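You operate a simulated robot arm through the tools that you are given. There is no shell and no other tool.

You run a simulated robot arm. Do the job below in one go: nothing can be reset, and whatever is moved stays where it is left.

## Task
Sort the orange and brown offcuts into the bins by length, push the teal bin back, drop the red bar.
Fine: each lies flat in the bin that bears its figure; the bar comes down last; the cream offcut stays.

The check looks at the end state, three seconds after you hand in, the way a careful person would. Anything else that was tipped, shoved, dropped, spilled or broken makes it a failure.

## Robot
A 7-joint arm with a two-finger parallel gripper, fixed in place. Base frame: the origin is at the foot of the arm, x ahead of it, y to its left, z up. Lengths are in m, angles in rad, forces in N, time in s.
Its first joint turns from -2.897 to 2.897 rad. Payload 3.43 kg.
Tool frame: the origin (TCP) lies between the finger pads and is the grasp point; the fingertips stand 0.03 m ahead of it; z points along the fingers, y is the line along which they close. Largest opening 0.094 m; finger width 0.028, thickness 0.01; the body of the gripper, 0.05 by 0.096 m, starts 0.055 m behind the TCP.
Orientation is told as [roll, pitch, yaw] about the base's x, y, z axes, in that order, counted from this pose: with the fingers straight down and closing along the base's y, the tool's x points along the base's -x, its y along +y and its z along -z.

## Interface
- The arm moves only by the tool arm_command. Its argument "commands" is a list of rows, each an object (a shift or turn left out is 0, a gripper value left out holds the last) with "rot": the turn, a rotation vector about the base's x, y, z in rad, a list of three; "offset": the shift along the base's x, y, z in m, a list of three; "claw": the finger opening in m, from 0 to 0.094. In form: [{"rot": [ax, ay, az], "offset": [tx, ty, tz], "claw": claw}, ...]. A call has 1 to 20 rows; each row shifts and turns the commanded pose from where the row before left it. Each row takes 0.2 s and may step no farther than 0.05 m and 0.15 rad from the row before; otherwise, or with a gripper value out of range, the whole call is refused. A pose out of reach is approached as far as the arm can. The call stops where the force on the tool passes 90 N (or 10 N more than at its start, if that is more) or the arm is blocked; 0.2 s more then pass. The fingers move at their own pace (about 0.045 m/s each) and stop on an object; they squeeze with about 30 N. The grip force told is the motor's: it shows also when the fingers shut on nothing. Time passes only in rows, and 0.2 s behind the last, so rows that do not move let the fingers close. The reply holds the time, the measured pose of the TCP, the force on the tool along the base axes, the opening and the grip force, in the units named above and with some noise, with the torque about the TCP (base axes, N m) and any sound that the robot's microphone picked up, and new pictures: "show" is both (left out), scene, wrist or none.
- Cameras (640 x 400 px; columns grow to the right, rows downward): "scene" is fixed at [0.0504, 0.6497, 1.3598]; the picture's right is [0.66, -0.75, 0.00], its down [-0.63, -0.56, -0.54] and it looks along [0.41, 0.36, -0.84] (base axes); focal length 214 px, centre (320, 200). "wrist" rides on the gripper at [0.076, 0.014, -0.103] in the tool frame; the picture's right is [-0.18, 0.98, 0.00], its down [-0.75, -0.14, -0.64] and it looks along [-0.63, -0.12, 0.77] (tool axes); focal length 243 px, centre (320, 200). There is no depth. A picture from a camera that has moved, and an enlarged one, comes with that camera's place and axes in the base frame and with its lens.
- inspect(camera, box): a new picture of the part [left, top, right, bottom] of that camera's present view, enlarged. The clock stands still meanwhile.
- sign_off(): hands the job in; it is judged then, once.

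Nothing tells you positions but the pictures and the camera data. Unless the task says otherwise, let go and move clear before handing in.

The tools are called after "Call:" as a command line: name --argument value ..., lists and objects as JSON in quotes. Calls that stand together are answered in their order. arm_command: Moves the arm, as the interface text tells. Its arguments: {"type":"object","properties":{"commands":{"type":"array","items":{"type":"object","properties":{"rot":{"type":"array","items":{"type":"number"}},"offset":{"type":"array","items":{"type":"number"}},"claw":{"type":"number"}}}},"show":{"type":"string","enum":["both","scene","wrist","none"]}},"required":["commands"]} The other tools are called the same way: inspect (camera, box) takes an enlarged picture of a part of a camera's view; sign_off () hands the job in.

At the start:

```text
time: 0.0
tcp_pos: [0.3312, 0.4046, 1.0404]
orientation: [-0.001, -0.001, 0.001]
ft_force: [0.2, 0.7, 0.3]
wrist_torque: [-0.02, -0.01, 0.01]
gripper_width: 0.0941
finger_force: 0.0
```

scene: 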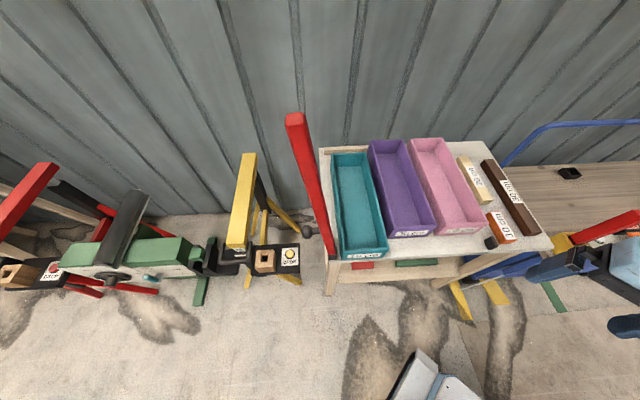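
wrist: 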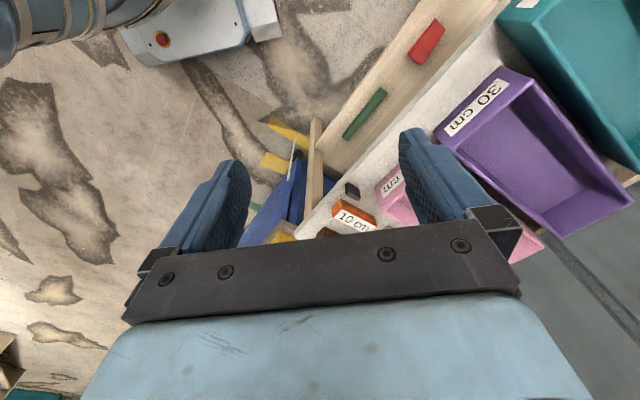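

I see a table with three bins (teal, purple, pink), a cream, an orange and a brown offcut, and a red bar standing upright on the left of the bins. First I'll enlarge the views to read labels and understand the red bar before moving anything.

Call:
inspect --camera "scene" --box '[270, 100, 430, 300]'

Call:
inspect --camera "scene" --box '[400, 120, 600, 300]'

Call:
inspect --camera "scene" --box '[0, 100, 320, 300]'

Call:
inspect --camera "scene" --box '[440, 100, 640, 340]'

Call:
inspect --camera "wrist" --box '[300, 0, 640, 260]'

```text
2.00 times, centred on (350, 200) of scene
camera zoom: at [0.0504, 0.6497, 1.3598], right [0.66, -0.75, 0.0], down [-0.63, -0.56, -0.54], along [0.41, 0.36, -0.84], focal length 429 px, centre (260, 200)
```

zoom: 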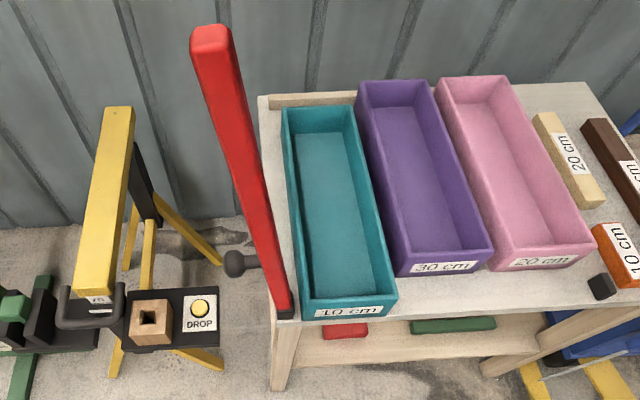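

```text
2.22 times, centred on (500, 210) of scene
camera zoom: at [0.0504, 0.6497, 1.3598], right [0.66, -0.75, 0.0], down [-0.63, -0.56, -0.54], along [0.41, 0.36, -0.84], focal length 477 px, centre (-80, 178)
```

zoom: 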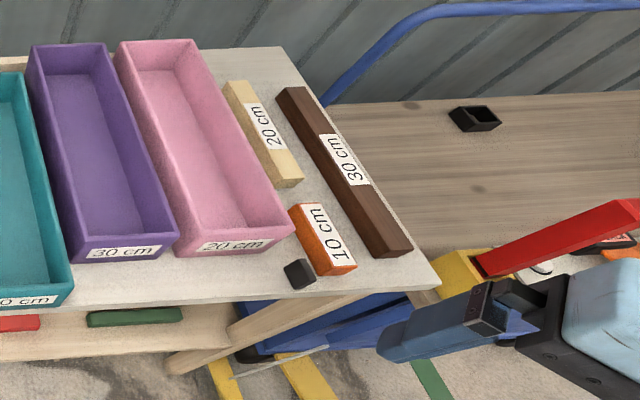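

```text
2.00 times, centred on (160, 200) of scene
camera zoom: at [0.0504, 0.6497, 1.3598], right [0.66, -0.75, 0.0], down [-0.63, -0.56, -0.54], along [0.41, 0.36, -0.84], focal length 429 px, centre (640, 200)
```

zoom: 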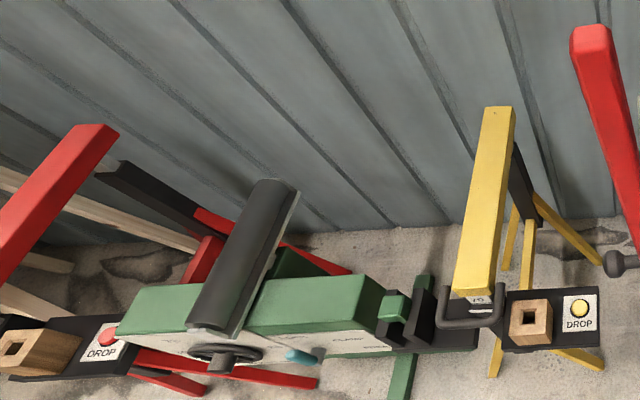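

```text
1.67 times, centred on (540, 220) of scene
camera zoom: at [0.0504, 0.6497, 1.3598], right [0.66, -0.75, 0.0], down [-0.63, -0.56, -0.54], along [0.41, 0.36, -0.84], focal length 358 px, centre (-47, 167)
```

zoom: 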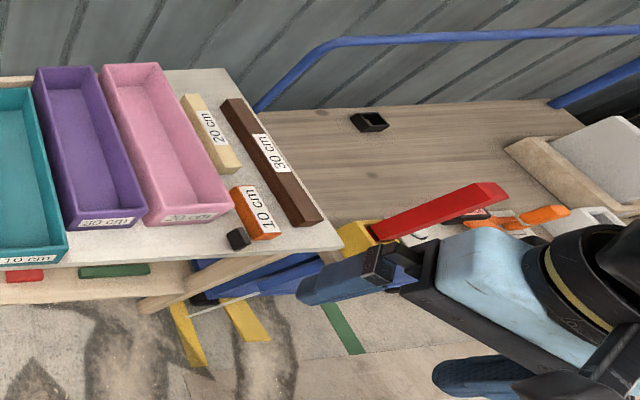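

```text
1.54 times, centred on (470, 130) of wrist
camera zoom: at [0.2542, 0.419, 1.1419], right [0.18, 0.98, 0.0], down [0.75, -0.14, 0.64], along [0.63, -0.12, -0.77], focal length 373 px, centre (89, 308)
```

zoom: 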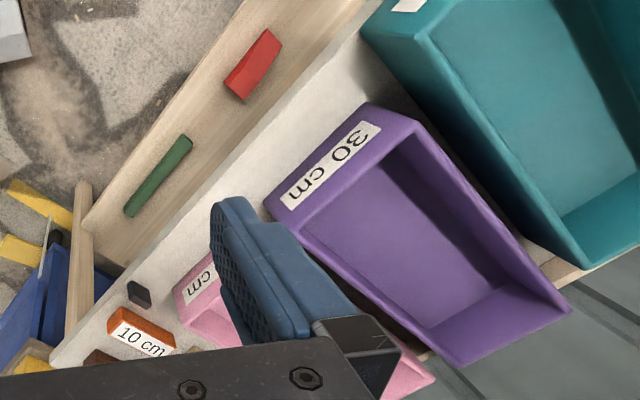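

The upright red bar seems hinged at the table's front-left corner, so it would fall along the front onto the small black block; the teal bin sticks out in its path. I'll turn the gripper to face the table squarely, staying high, and look closer.

Call:
arm_command --commands '[{"rot": [0, 0, 0.144]}, {"rot": [0, 0, 0.144]}, {"rot": [0, 0, 0.144]}, {"rot": [0, 0, 0.144]}, {"rot": [0, 0, 0.144]}, {"offset": [0, 0, 0]}]' --show "both"

```text
time: 1.4
tcp_pos: [0.3313, 0.4039, 1.0394]
orientation: [0.001, 0.0, 0.723]
ft_force: [0.5, 0.2, 0.7]
wrist_torque: [-0.01, 0.03, -0.05]
gripper_width: 0.0941
finger_force: 0.1
camera wrist: at [0.2635, 0.3652, 1.1426], right [-0.51, 0.86, 0.0], down [0.66, 0.39, 0.64], along [0.55, 0.33, -0.77], focal length 243 px, centre (320, 200)
```

scene: 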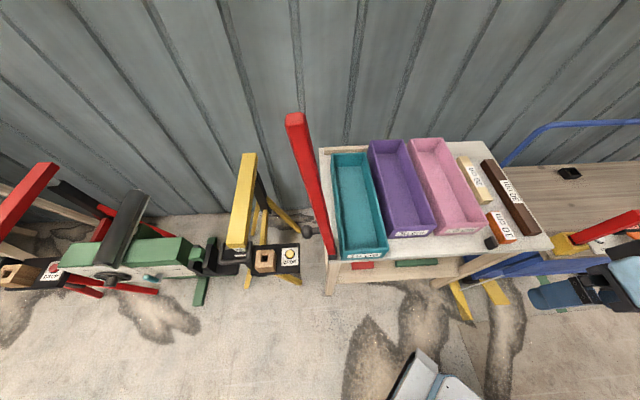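
wrist: 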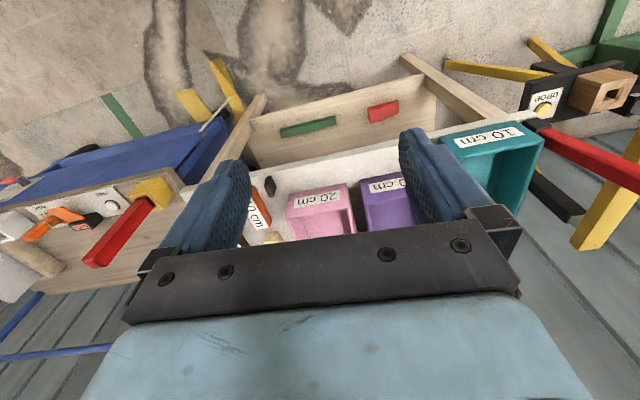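

The wrist picture is upside down, but it shows the bar at the right. I'll slide left, in front of the bar's hinge and still high, to see the hinge and knob up close.

Call:
arm_command --commands '[{"offset": [-0.028, 0.032, 0]}, {"offset": [-0.028, 0.032, 0]}, {"offset": [-0.028, 0.032, 0]}, {"offset": [-0.028, 0.032, 0]}, {"offset": [-0.028, 0.032, 0]}, {"offset": [0, 0, 0]}]' --show "both"

```text
time: 2.8
tcp_pos: [0.1903, 0.5648, 1.0413]
orientation: [0.0, -0.001, 0.719]
ft_force: [0.4, 0.0, -0.6]
wrist_torque: [-0.01, -0.01, -0.02]
gripper_width: 0.094
finger_force: 0.1
camera wrist: at [0.1224, 0.5255, 1.1433], right [-0.51, 0.86, 0.0], down [0.66, 0.39, 0.64], along [0.55, 0.33, -0.77], focal length 243 px, centre (320, 200)
```

scene: 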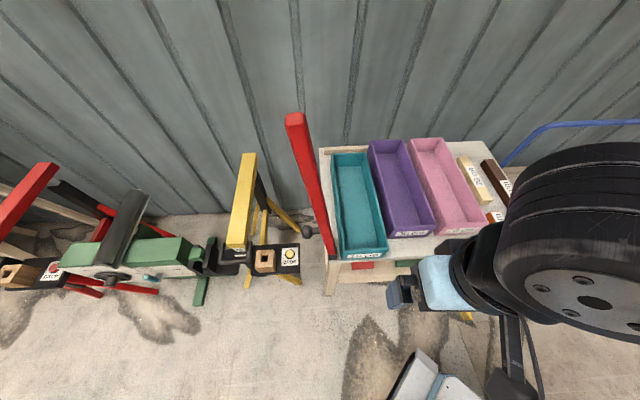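
wrist: 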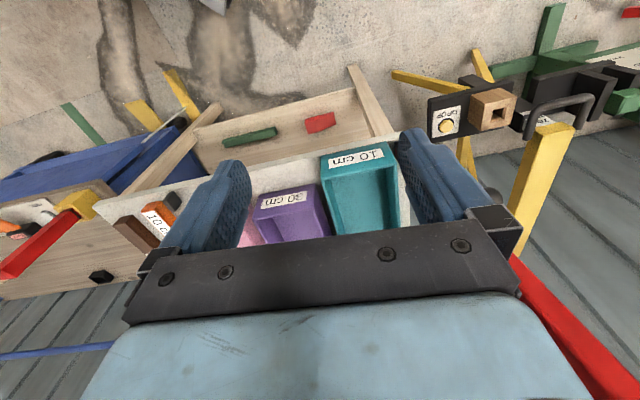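

The right finger hides the hinge; I'll slide a bit further left and look again.

Call:
arm_command --commands '[{"offset": [-0.028, 0.032, 0.0]}, {"offset": [-0.028, 0.032, 0.0]}, {"offset": [-0.028, 0.032, 0]}, {"offset": [-0.02, -0.02, 0]}, {"offset": [0, 0, 0]}]' --show "both"

```text
time: 4.0
tcp_pos: [0.0851, 0.6431, 1.04]
orientation: [-0.001, 0.001, 0.72]
ft_force: [-0.2, 1.3, 0.3]
wrist_torque: [-0.02, 0.01, 0.01]
gripper_width: 0.094
finger_force: 0.1
camera wrist: at [0.0188, 0.6024, 1.1434], right [-0.51, 0.86, 0.0], down [0.66, 0.39, 0.64], along [0.55, 0.33, -0.77], focal length 243 px, centre (320, 200)
```

scene: 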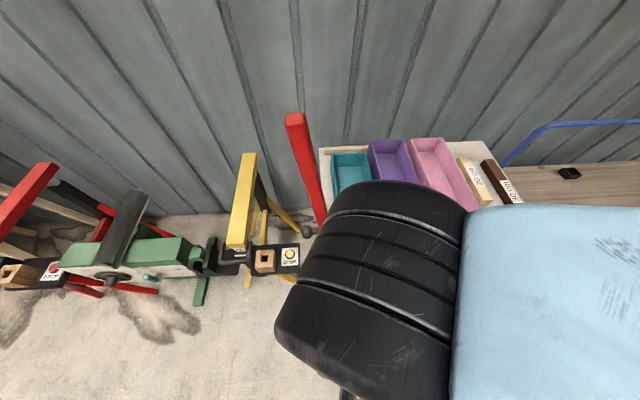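
wrist: 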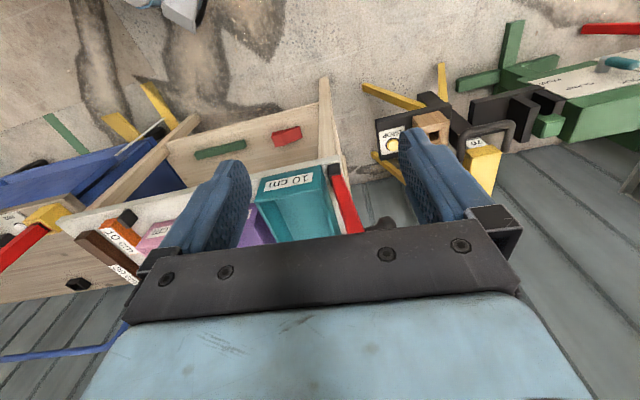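

Call:
inspect --camera "wrist" --box '[280, 80, 440, 250]'

Call:
inspect --camera "wrist" --box '[0, 150, 240, 320]'

Call:
inspect --camera "scene" --box '[230, 100, 350, 280]'

```text
2.35 times, centred on (360, 165) of wrist
camera zoom: at [0.0188, 0.6024, 1.1434], right [-0.51, 0.86, 0.0], down [0.66, 0.39, 0.64], along [0.55, 0.33, -0.77], focal length 571 px, centre (226, 282)
```

zoom: 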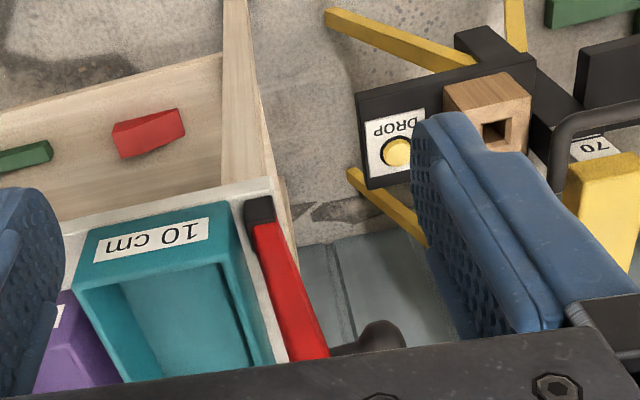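

```text
2.35 times, centred on (120, 235) of wrist
camera zoom: at [0.0188, 0.6024, 1.1434], right [-0.51, 0.86, 0.0], down [0.66, 0.39, 0.64], along [0.55, 0.33, -0.77], focal length 571 px, centre (791, 118)
```

zoom: 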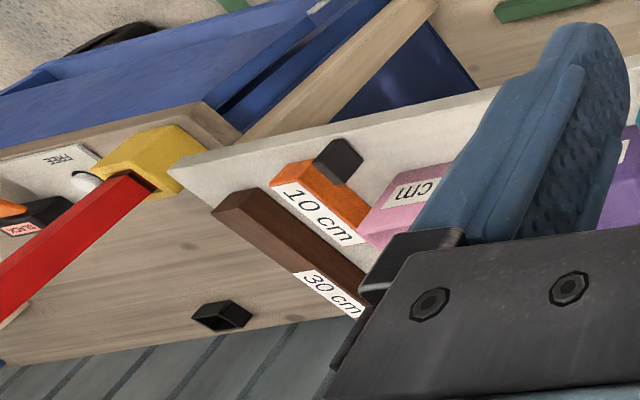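

```text
2.22 times, centred on (290, 190) of scene
camera zoom: at [0.0504, 0.6497, 1.3598], right [0.66, -0.75, 0.0], down [-0.63, -0.56, -0.54], along [0.41, 0.36, -0.84], focal length 477 px, centre (387, 222)
```

zoom: 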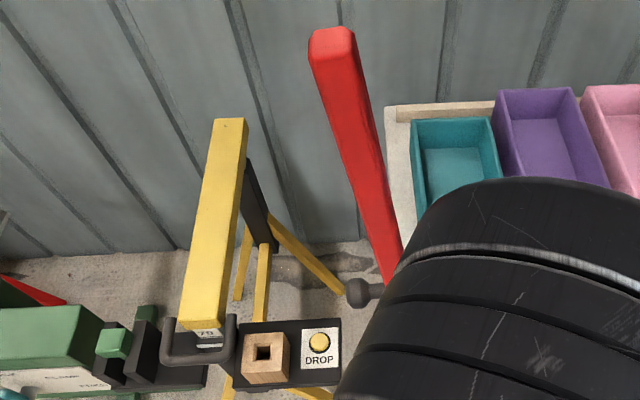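

The bar's black foot is about (0.222, 0.756, 0.747) and the knob about (0.192, 0.817, 0.885). I'll lower and tilt the gripper, keeping in front of the table, to view the knob and bar more horizontally.

Call:
arm_command --commands '[{"offset": [-0.03, -0.026, -0.02]}, {"offset": [-0.03, -0.026, -0.02]}, {"rot": [0.095, -0.108, 0], "offset": [-0.02, -0.01, 0]}, {"rot": [0.095, -0.108, 0], "offset": [-0.02, 0.01, 0]}, {"rot": [0.095, -0.108, 0], "offset": [0, 0, 0]}, {"offset": [0, 0, 0]}]' --show "both"

```text
time: 5.6
tcp_pos: [0.035, 0.601, 0.998]
orientation: [-0.006, -0.439, 0.638]
ft_force: [-0.2, 0.4, 0.3]
wrist_torque: [0.05, -0.02, 0.02]
gripper_width: 0.094
finger_force: 0.0
stopped in row 6: the arm was blocked; the commanded pose is now the measured one
camera wrist: at [-0.0643, 0.5448, 1.0587], right [-0.45, 0.89, 0.07], down [0.41, 0.13, 0.9], along [0.79, 0.44, -0.43], focal length 243 px, centre (320, 200)
```

scene: 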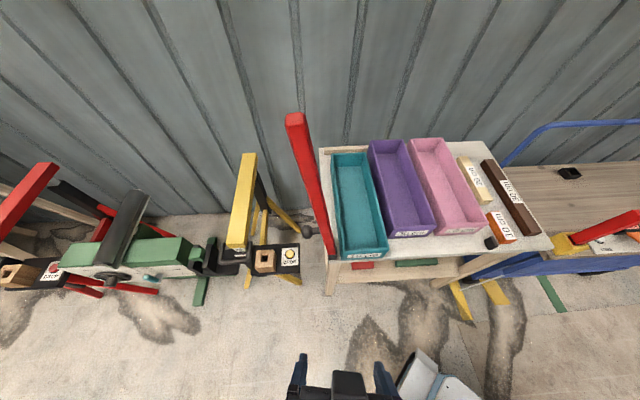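
wrist: 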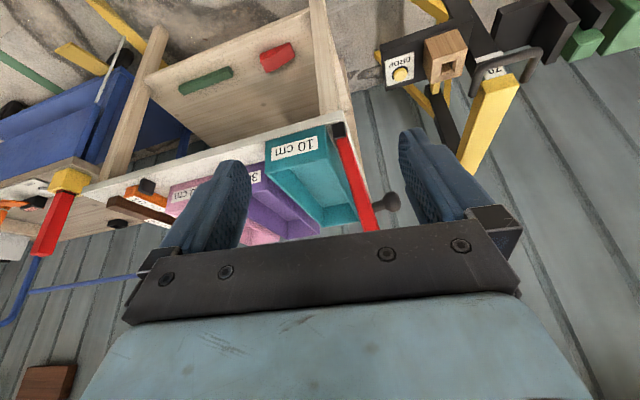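

Call:
inspect --camera "wrist" --box '[260, 100, 420, 240]'

Call:
inspect --camera "wrist" --box '[0, 130, 300, 300]'

Call:
inspect --camera "wrist" --box '[360, 0, 560, 150]'

Call:
inspect --camera "scene" --box '[280, 170, 400, 280]'

```text
2.86 times, centred on (340, 170) of wrist
camera zoom: at [-0.0643, 0.5448, 1.0587], right [-0.45, 0.89, 0.07], down [0.41, 0.13, 0.9], along [0.79, 0.44, -0.43], focal length 693 px, centre (263, 286)
```

zoom: 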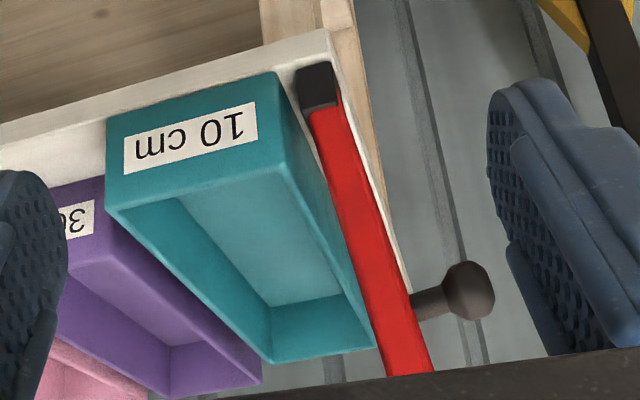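

```text
2.13 times, centred on (150, 215) of wrist
camera zoom: at [-0.0643, 0.5448, 1.0587], right [-0.45, 0.89, 0.07], down [0.41, 0.13, 0.9], along [0.79, 0.44, -0.43], focal length 518 px, centre (683, 168)
```

zoom: 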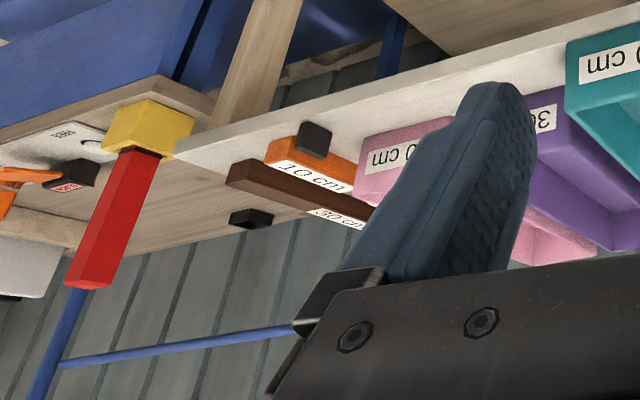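

```text
2.67 times, centred on (460, 75) of wrist
camera zoom: at [-0.0643, 0.5448, 1.0587], right [-0.45, 0.89, 0.07], down [0.41, 0.13, 0.9], along [0.79, 0.44, -0.43], focal length 647 px, centre (-53, 533)
```

zoom: 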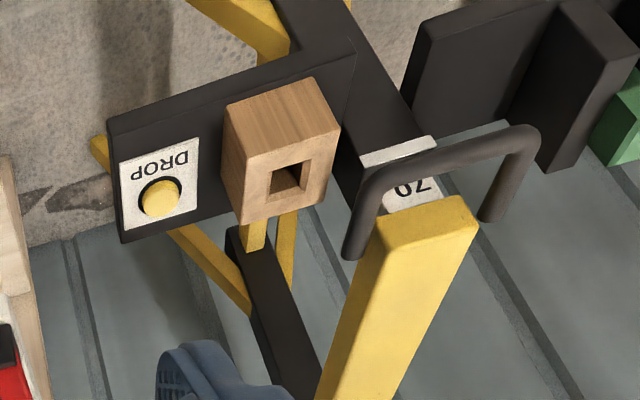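

```text
3.64 times, centred on (340, 225) of scene
camera zoom: at [0.0504, 0.6497, 1.3598], right [0.66, -0.75, 0.0], down [-0.63, -0.56, -0.54], along [0.41, 0.36, -0.84], focal length 780 px, centre (247, 109)
```

zoom: 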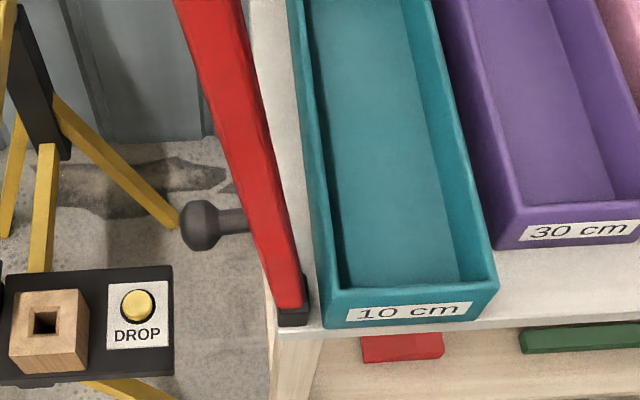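

Call:
inspect --camera "scene" --box '[540, 180, 640, 300]'

Call:
inspect --camera "scene" --box '[440, 140, 560, 270]'

Call:
inspect --camera "scene" --box '[0, 150, 110, 310]'

Call:
inspect --camera "scene" --box '[310, 130, 450, 270]'

```text
3.33 times, centred on (590, 240) of scene
camera zoom: at [0.0504, 0.6497, 1.3598], right [0.66, -0.75, 0.0], down [-0.63, -0.56, -0.54], along [0.41, 0.36, -0.84], focal length 715 px, centre (-580, 67)
```

zoom: 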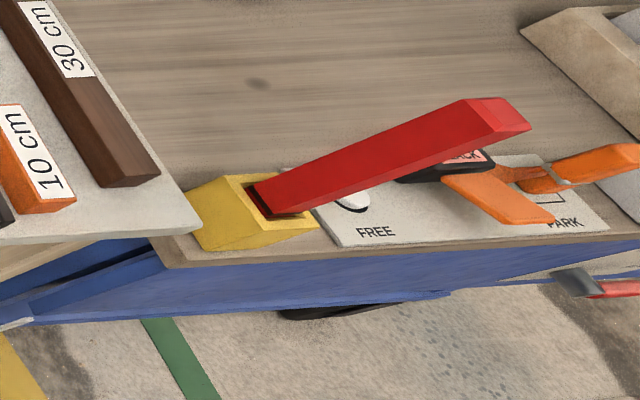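

```text
3.08 times, centred on (500, 205) of scene
camera zoom: at [0.0504, 0.6497, 1.3598], right [0.66, -0.75, 0.0], down [-0.63, -0.56, -0.54], along [0.41, 0.36, -0.84], focal length 660 px, centre (-234, 185)
```

zoom: 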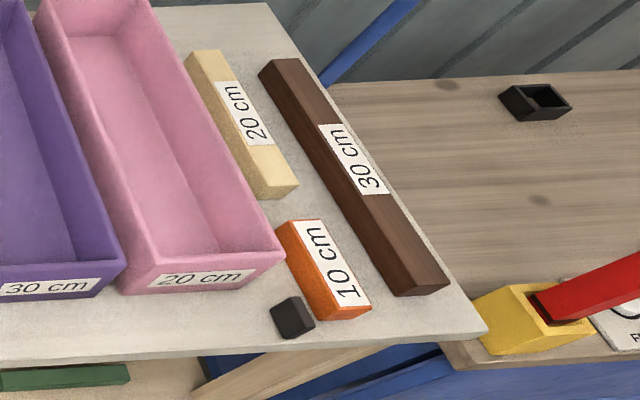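

```text
2.50 times, centred on (55, 230) of scene
camera zoom: at [0.0504, 0.6497, 1.3598], right [0.66, -0.75, 0.0], down [-0.63, -0.56, -0.54], along [0.41, 0.36, -0.84], focal length 536 px, centre (982, 125)
```

zoom: 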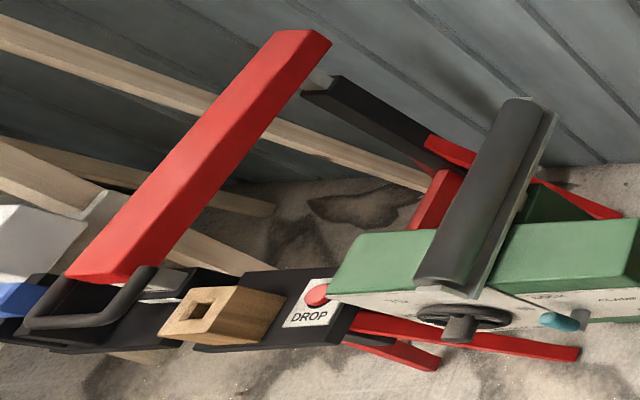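

```text
2.86 times, centred on (380, 200) of scene
camera zoom: at [0.0504, 0.6497, 1.3598], right [0.66, -0.75, 0.0], down [-0.63, -0.56, -0.54], along [0.41, 0.36, -0.84], focal length 613 px, centre (149, 200)
```

zoom: 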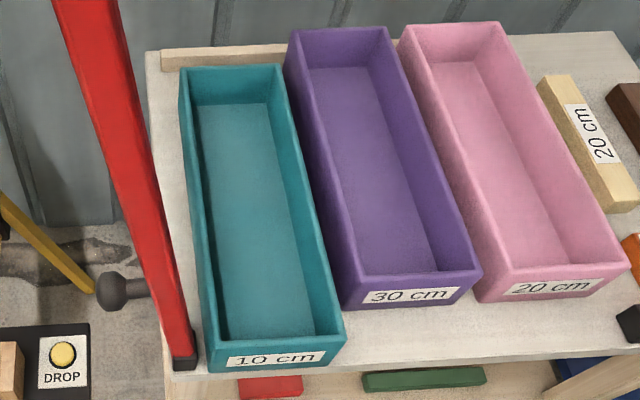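

The bar foot stands at the table's front-left corner with a handle knob on its outer side, and the small black block at the right is its rest. The table is turned 45° and the teal bin sits about 6 cm ahead of the purple and pink ones, so I'll straighten the gripper to 45° yaw and hover in front of the teal bin for measurements.

Call:
arm_command --commands '[{"rot": [-0.0871, 0.1175, 0]}, {"rot": [-0.0871, 0.1175, 0]}, {"rot": [-0.0871, 0.1175, 0]}, {"rot": [0, 0, 0.147]}, {"offset": [0.048, 0.005, 0]}, {"offset": [0.048, 0.005, 0]}, {"offset": [0.048, 0.005, 0]}, {"offset": [0.047, 0.006, 0]}, {"offset": [0, 0, 0]}]' --show "both"

```text
time: 7.6
tcp_pos: [0.2198, 0.6225, 0.9948]
orientation: [0.0, 0.003, 0.793]
ft_force: [0.5, -1.3, -0.5]
wrist_torque: [0.0, -0.03, 0.03]
gripper_width: 0.0939
finger_force: 0.0
camera wrist: at [0.1558, 0.578, 1.0971], right [-0.57, 0.82, 0.0], down [0.63, 0.44, 0.64], along [0.53, 0.37, -0.77], focal length 243 px, centre (320, 200)
```

scene: 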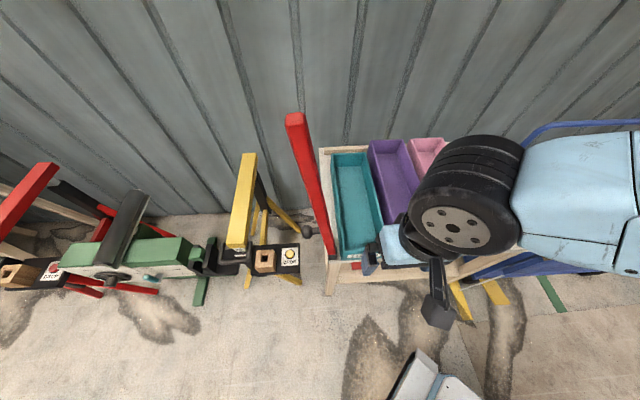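
wrist: 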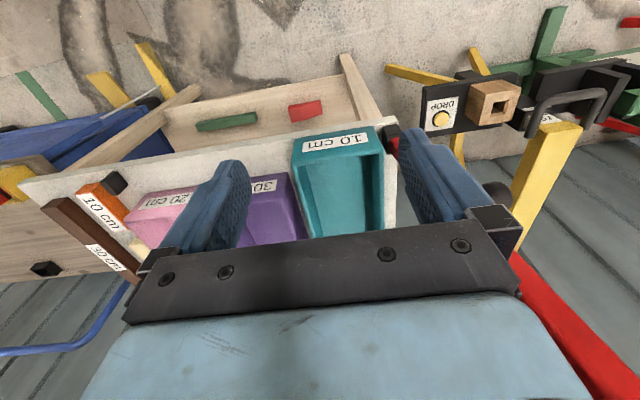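

Call:
inspect --camera "wrist" --box '[240, 100, 420, 250]'

Call:
inspect --camera "wrist" --box '[20, 150, 200, 300]'

```text
2.67 times, centred on (330, 175) of wrist
camera zoom: at [0.1558, 0.578, 1.0971], right [-0.57, 0.82, 0.0], down [0.63, 0.44, 0.64], along [0.53, 0.37, -0.77], focal length 647 px, centre (293, 267)
```

zoom: 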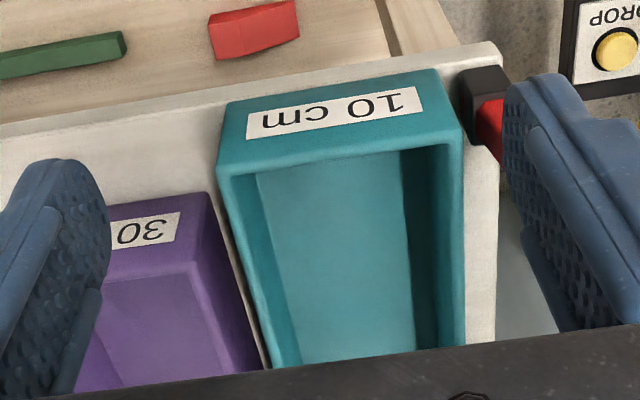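

```text
2.67 times, centred on (110, 225) of wrist
camera zoom: at [0.1558, 0.578, 1.0971], right [-0.57, 0.82, 0.0], down [0.63, 0.44, 0.64], along [0.53, 0.37, -0.77], focal length 647 px, centre (880, 133)
```

zoom: 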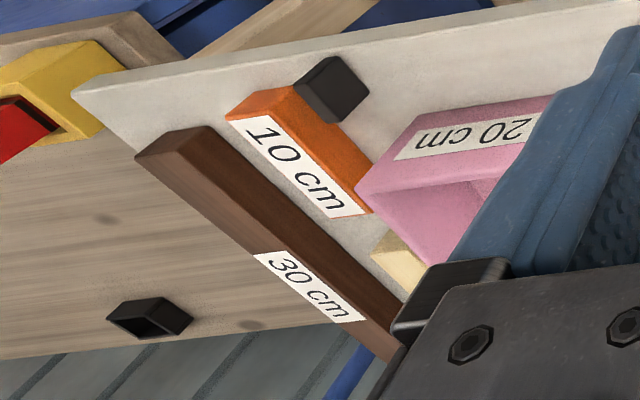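

Measurements agree: table top z≈0.74, teal bin spans S −0.35…−0.23 with front about 6 cm ahead of the purple bin's front, and rim z≈0.825. I'll narrow the fingers to about 0.064 so both straddle the bin's centre, and lower in front of the bin, short of touching it.

Call:
arm_command --commands '[{"claw": 0.064}, {"offset": [0, 0, -0.04]}, {"offset": [0, 0, -0.04]}, {"offset": [0, 0, -0.04]}, {"offset": [0, 0, -0.04]}, {"offset": [0, 0, -0.037]}, {"offset": [0, 0, 0]}]' --show "both"

```text
time: 9.2
tcp_pos: [0.2228, 0.6233, 0.8011]
orientation: [0.0, 0.002, 0.793]
ft_force: [0.3, 0.1, -0.3]
wrist_torque: [0.01, -0.01, -0.03]
gripper_width: 0.064
finger_force: 0.1
camera wrist: at [0.158, 0.5796, 0.9027], right [-0.57, 0.82, 0.0], down [0.63, 0.44, 0.64], along [0.53, 0.37, -0.77], focal length 243 px, centre (320, 200)
```

scene: 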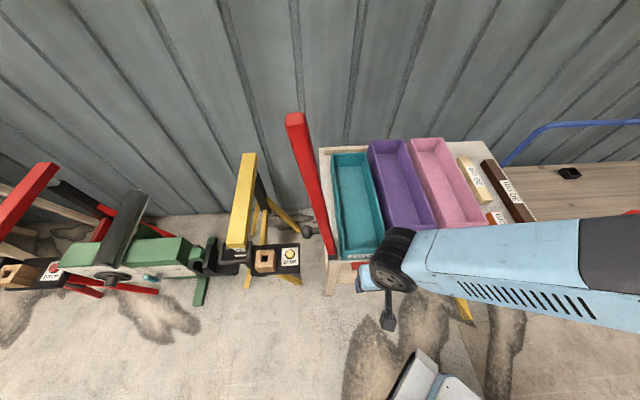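
wrist: 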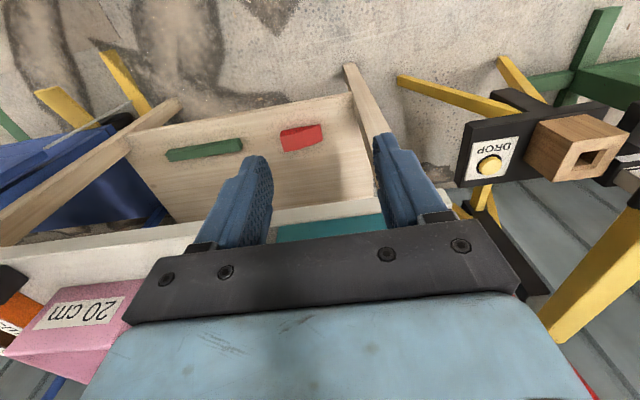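

Everything is clear; the fingertips stand in front of the teal bin's front face. I'll move in toward it and check just before contact.

Call:
arm_command --commands '[{"offset": [0.0141, 0.0141, 0]}, {"offset": [0.0141, 0.0141, 0]}, {"offset": [0.0071, 0.0071, 0]}, {"offset": [0, 0, 0]}]' --show "both"

```text
time: 10.2
tcp_pos: [0.2576, 0.6553, 0.8016]
orientation: [0.0, 0.001, 0.794]
ft_force: [-0.5, -0.3, 0.1]
wrist_torque: [0.05, 0.0, 0.0]
gripper_width: 0.0638
finger_force: 0.0
camera wrist: at [0.1932, 0.612, 0.9039], right [-0.57, 0.82, 0.0], down [0.63, 0.44, 0.64], along [0.53, 0.37, -0.77], focal length 243 px, centre (320, 200)
```

scene: 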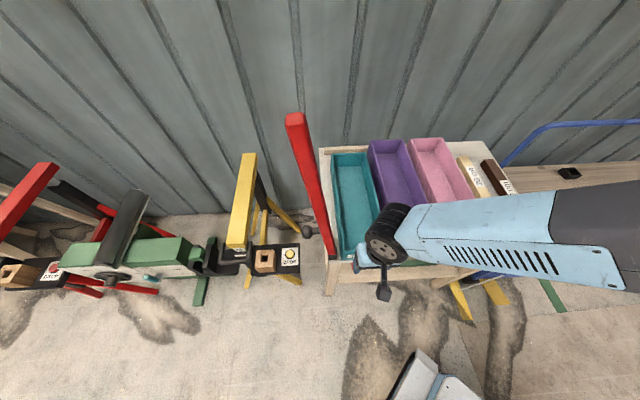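
wrist: 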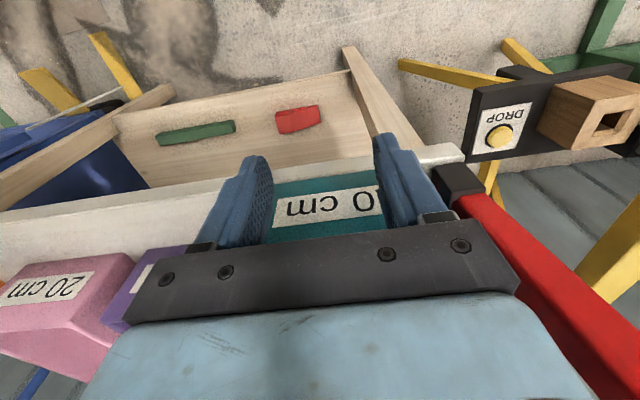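

I'm about 2 cm short of the bin's face, with the bar clear on the left. Now I'll push gently in small steps and watch the force.

Call:
arm_command --commands '[{"offset": [0.0057, 0.0057, 0]}, {"offset": [0.0057, 0.0057, 0]}, {"offset": [0.0057, 0.0057, 0]}, {"offset": [0.0057, 0.0057, 0]}, {"offset": [0.0057, 0.0057, 0]}, {"offset": [0, 0, 0]}]' --show "both"

```text
time: 11.6
tcp_pos: [0.2851, 0.6841, 0.8017]
orientation: [-0.001, 0.004, 0.792]
ft_force: [-0.5, -1.4, 0.1]
wrist_torque: [0.0, 0.01, 0.01]
gripper_width: 0.0641
finger_force: 0.1
camera wrist: at [0.2207, 0.6402, 0.9037], right [-0.57, 0.82, 0.0], down [0.63, 0.44, 0.64], along [0.53, 0.37, -0.77], focal length 243 px, centre (320, 200)
```

scene: 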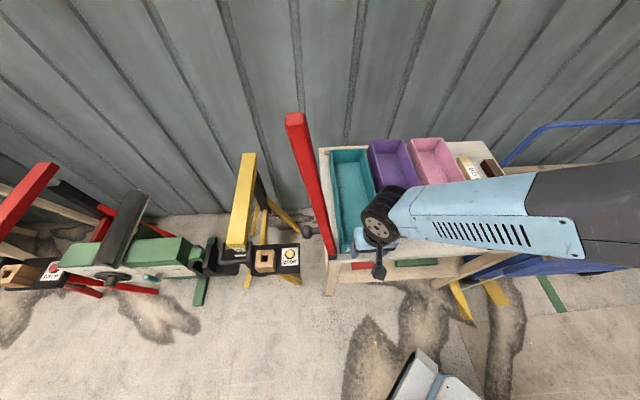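
wrist: 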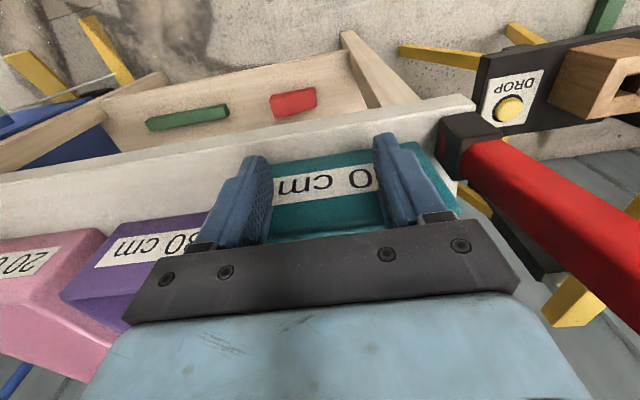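

The bin is sliding straight back with little force. I'll push about 3 cm more and compare its front with the purple bin's.

Call:
arm_command --commands '[{"offset": [0.0057, 0.0057, 0]}, {"offset": [0.0057, 0.0057, 0]}, {"offset": [0.0057, 0.0057, 0]}, {"offset": [0.0057, 0.0057, 0]}, {"offset": [0, 0, 0]}]' --show "both"

```text
time: 12.8
tcp_pos: [0.3081, 0.707, 0.8009]
orientation: [0.001, 0.002, 0.791]
ft_force: [-0.9, -1.0, -0.7]
wrist_torque: [0.04, -0.05, -0.05]
gripper_width: 0.0638
finger_force: 0.0
camera wrist: at [0.2443, 0.6629, 0.9044], right [-0.57, 0.82, 0.0], down [0.63, 0.44, 0.64], along [0.53, 0.37, -0.77], focal length 243 px, centre (320, 200)
```

scene: 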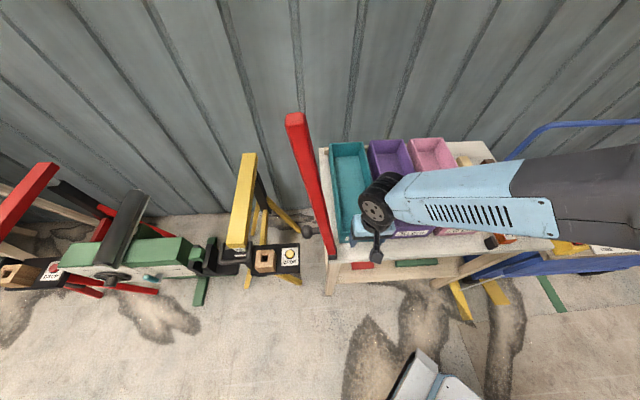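
wrist: 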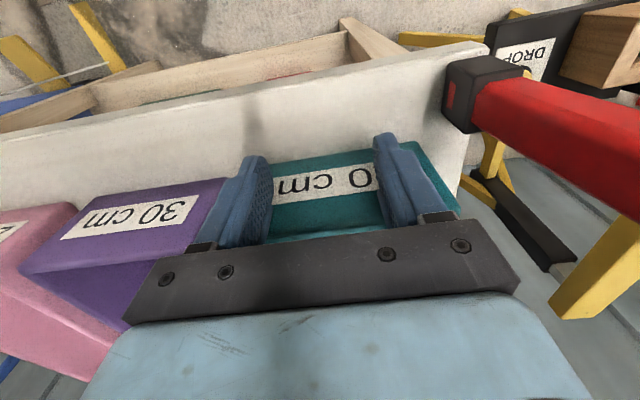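

Call:
inspect --camera "wrist" --box '[0, 100, 480, 330]'

Call:
inspect --camera "scene" --box '[310, 125, 450, 260]'

```text
1.33 times, centred on (240, 215) of wrist
camera zoom: at [0.2443, 0.6629, 0.9044], right [-0.57, 0.82, 0.0], down [0.63, 0.44, 0.64], along [0.53, 0.37, -0.77], focal length 324 px, centre (427, 180)
```

zoom: 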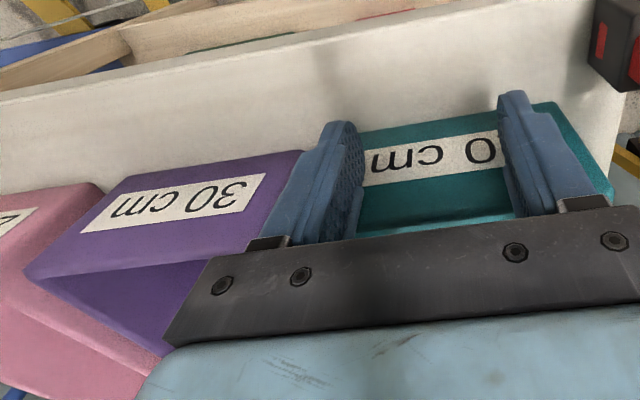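

```text
2.96 times, centred on (380, 192) of scene
camera zoom: at [0.0504, 0.6497, 1.3598], right [0.66, -0.75, 0.0], down [-0.63, -0.56, -0.54], along [0.41, 0.36, -0.84], focal length 636 px, centre (142, 222)
```

zoom: 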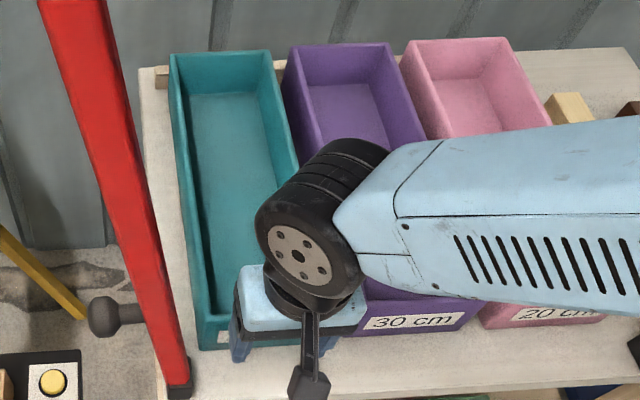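

The teal front is still about 7 mm ahead of the purple one's line. I'll push those last millimetres in two small steps.

Call:
arm_command --commands '[{"offset": [0.0028, 0.0028, 0]}, {"offset": [0.0024, 0.0024, 0]}, {"offset": [0, 0, 0]}]' --show "both"

Call:
inspect --camera "wrist" --box '[0, 100, 480, 330]'

Call:
inspect --camera "scene" --box '[310, 125, 450, 260]'

```text
time: 13.6
tcp_pos: [0.3137, 0.7118, 0.8014]
orientation: [0.0, 0.002, 0.794]
ft_force: [-1.0, -1.9, -0.3]
wrist_torque: [-0.02, -0.02, 0.1]
gripper_width: 0.0641
finger_force: 0.4
camera wrist: at [0.2497, 0.6671, 0.9045], right [-0.57, 0.82, 0.0], down [0.63, 0.44, 0.64], along [0.53, 0.37, -0.77], focal length 243 px, centre (320, 200)
```

scene: 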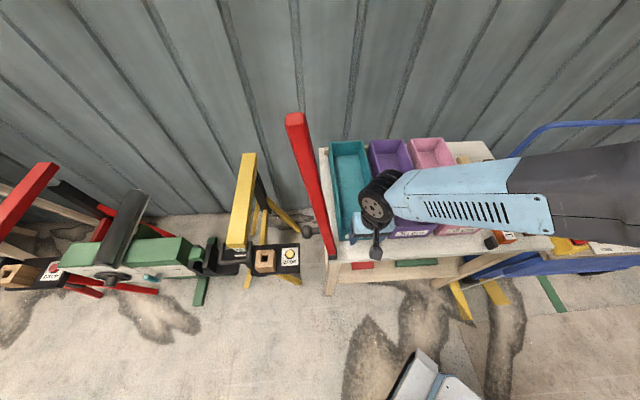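
wrist: 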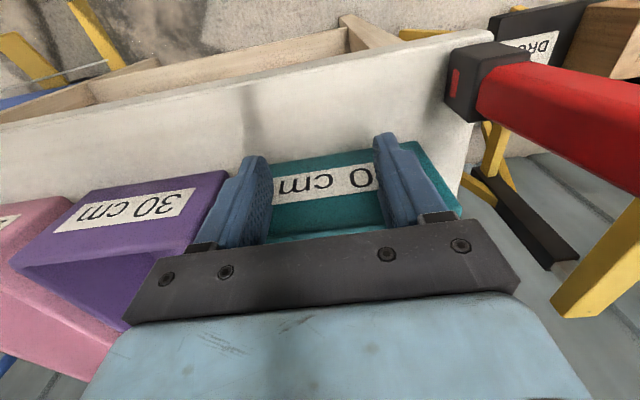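

```text
1.33 times, centred on (240, 215) of wrist
camera zoom: at [0.2497, 0.6671, 0.9045], right [-0.57, 0.82, 0.0], down [0.63, 0.44, 0.64], along [0.53, 0.37, -0.77], focal length 324 px, centre (427, 180)
```

zoom: 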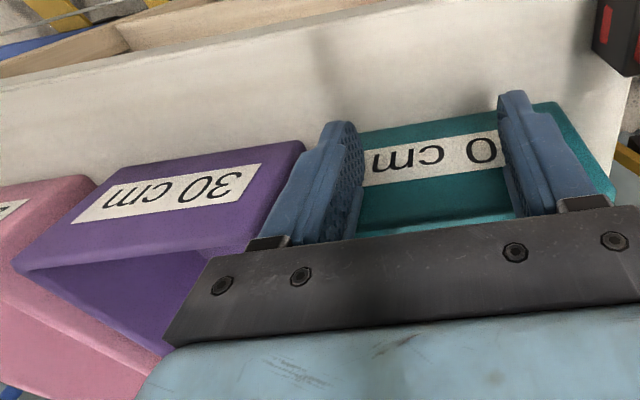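

```text
2.96 times, centred on (380, 192) of scene
camera zoom: at [0.0504, 0.6497, 1.3598], right [0.66, -0.75, 0.0], down [-0.63, -0.56, -0.54], along [0.41, 0.36, -0.84], focal length 636 px, centre (142, 222)
```

zoom: 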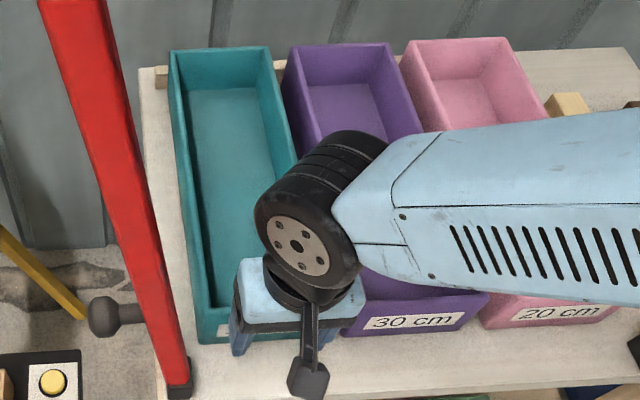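

The teal bin is now lined up with the purple and pink ones. I'll back straight off, rise, and go hover over the orange offcut with the fingers open.

Call:
arm_command --commands '[{"offset": [-0.0295, -0.0295, 0]}, {"offset": [-0.0295, -0.0295, 0]}, {"offset": [-0.0295, -0.0295, 0]}, {"offset": [0, 0, 0.045], "claw": 0.08}, {"offset": [0, 0, 0.045]}, {"offset": [0, 0, 0.045]}, {"offset": [0, 0, 0.045]}, {"offset": [0.0411, -0.0199, 0]}, {"offset": [0.0411, -0.0199, 0]}, {"offset": [0.0411, -0.0199, 0]}, {"offset": [0.0411, -0.0199, 0]}, {"offset": [0.0411, -0.0199, 0]}, {"offset": [0.0411, -0.0199, 0]}, {"offset": [0.0411, -0.0199, 0]}, {"offset": [0.0411, -0.0199, 0]}, {"offset": [0.0411, -0.0199, 0]}, {"offset": [0.0411, -0.0199, 0]}, {"offset": [0, 0, 0]}]' --show "both"

```text
time: 17.4
tcp_pos: [0.6363, 0.424, 0.9843]
orientation: [0.0, 0.001, 0.794]
ft_force: [0.1, 1.0, 0.2]
wrist_torque: [0.01, -0.03, -0.02]
gripper_width: 0.08
finger_force: 0.1
camera wrist: at [0.5708, 0.3798, 1.0867], right [-0.57, 0.82, 0.0], down [0.63, 0.44, 0.64], along [0.53, 0.37, -0.77], focal length 243 px, centre (320, 200)
```

scene: 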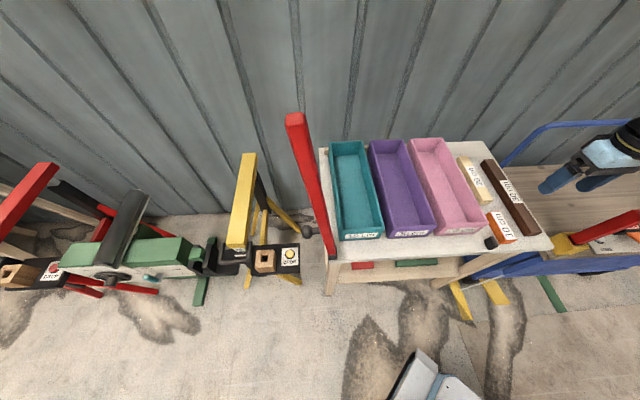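
wrist: 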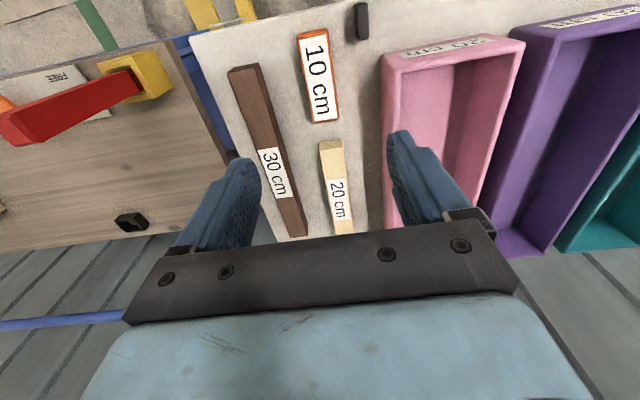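

Call:
inspect --camera "wrist" --box '[220, 0, 400, 150]'

Call:
inspect --camera "wrist" --box '[220, 100, 400, 250]'

Call:
inspect --camera "scene" --box '[300, 130, 460, 260]'

```text
2.67 times, centred on (310, 75) of wrist
camera zoom: at [0.5708, 0.3798, 1.0867], right [-0.57, 0.82, 0.0], down [0.63, 0.44, 0.64], along [0.53, 0.37, -0.77], focal length 647 px, centre (347, 533)
```

zoom: 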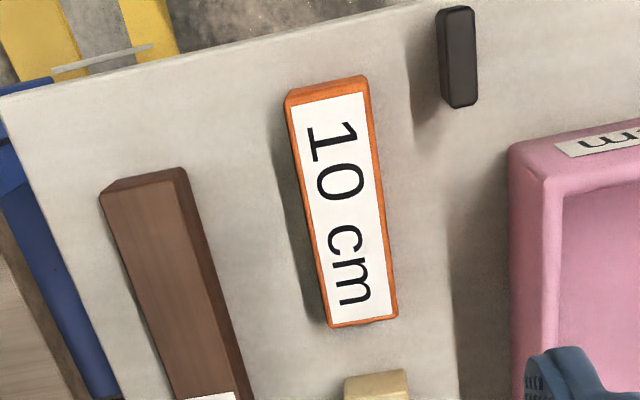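

```text
2.67 times, centred on (310, 175) of wrist
camera zoom: at [0.5708, 0.3798, 1.0867], right [-0.57, 0.82, 0.0], down [0.63, 0.44, 0.64], along [0.53, 0.37, -0.77], focal length 647 px, centre (347, 267)
```

zoom: 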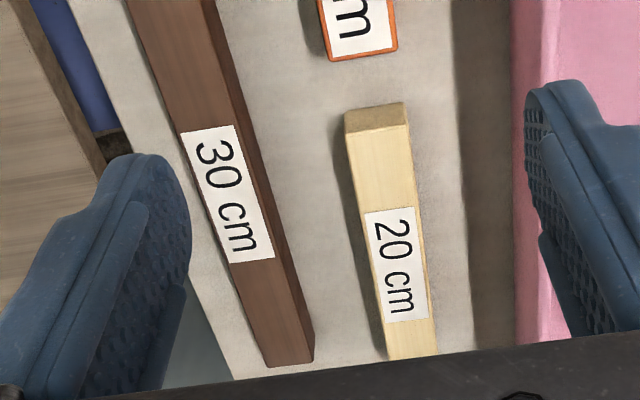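

```text
3.08 times, centred on (380, 195) of scene
camera zoom: at [0.0504, 0.6497, 1.3598], right [0.66, -0.75, 0.0], down [-0.63, -0.56, -0.54], along [0.41, 0.36, -0.84], focal length 660 px, centre (135, 215)
```

zoom: 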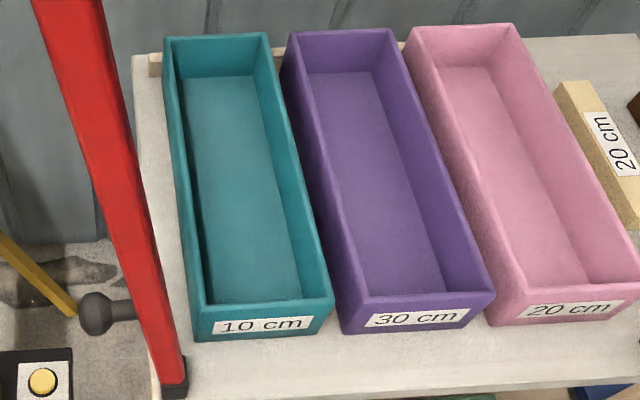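

Orange is at about S 0.150, T 0.757 (table axes), aligned with the gripper; its top is around z 0.75–0.77. I'll centre over it, set the fingers to 0.06, and descend partway to refine the height.

Call:
arm_command --commands '[{"offset": [0.005, 0.005, 0], "claw": 0.06}, {"offset": [0, 0, -0.04]}, {"offset": [0, 0, -0.04]}, {"offset": [0, 0, -0.04]}, {"offset": [0, 0, 0]}]' --show "both"

Call:
inspect --camera "wrist" --box '[220, 60, 420, 240]'

Call:
inspect --camera "scene" --box '[440, 150, 560, 270]'

```text
time: 18.6
tcp_pos: [0.6405, 0.4263, 0.8626]
orientation: [0.0, 0.001, 0.793]
ft_force: [-0.1, 0.4, -0.5]
wrist_torque: [-0.03, -0.01, -0.01]
gripper_width: 0.0599
finger_force: 0.0
camera wrist: at [0.5767, 0.3818, 0.9647], right [-0.57, 0.82, 0.0], down [0.63, 0.44, 0.64], along [0.53, 0.37, -0.77], focal length 243 px, centre (320, 200)
```

scene: 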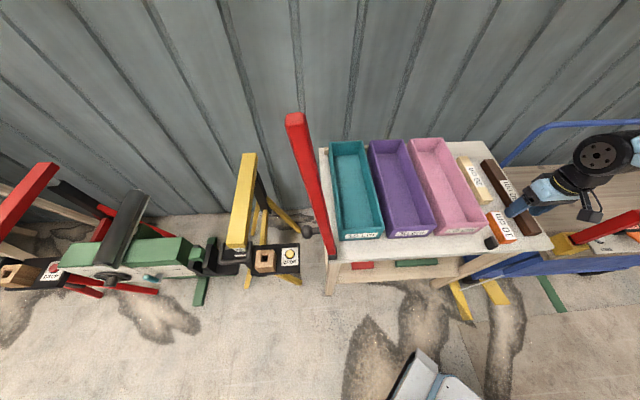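
wrist: 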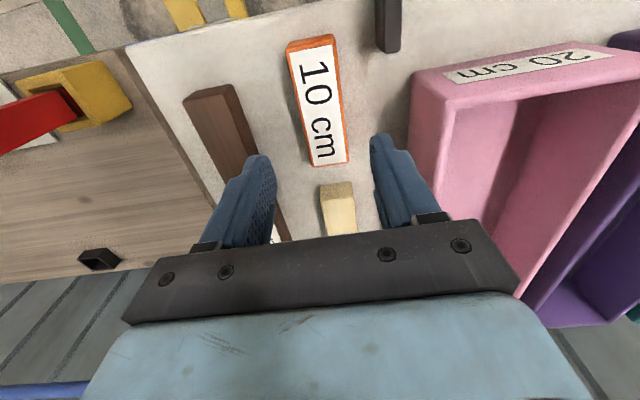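

```text
2.22 times, centred on (320, 150) of wrist
camera zoom: at [0.5767, 0.3818, 0.9647], right [-0.57, 0.82, 0.0], down [0.63, 0.44, 0.64], along [0.53, 0.37, -0.77], focal length 539 px, centre (320, 311)
```

zoom: 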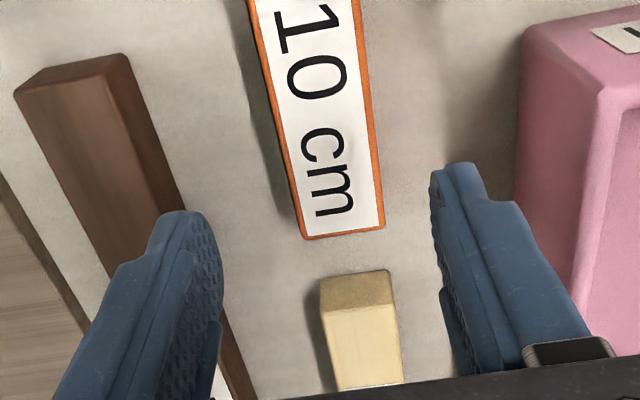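

```text
3.33 times, centred on (500, 210) of scene
camera zoom: at [0.0504, 0.6497, 1.3598], right [0.66, -0.75, 0.0], down [-0.63, -0.56, -0.54], along [0.41, 0.36, -0.84], focal length 715 px, centre (-280, 167)
```

zoom: 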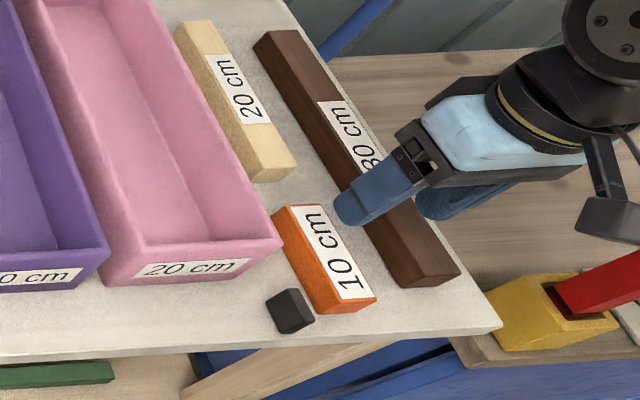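

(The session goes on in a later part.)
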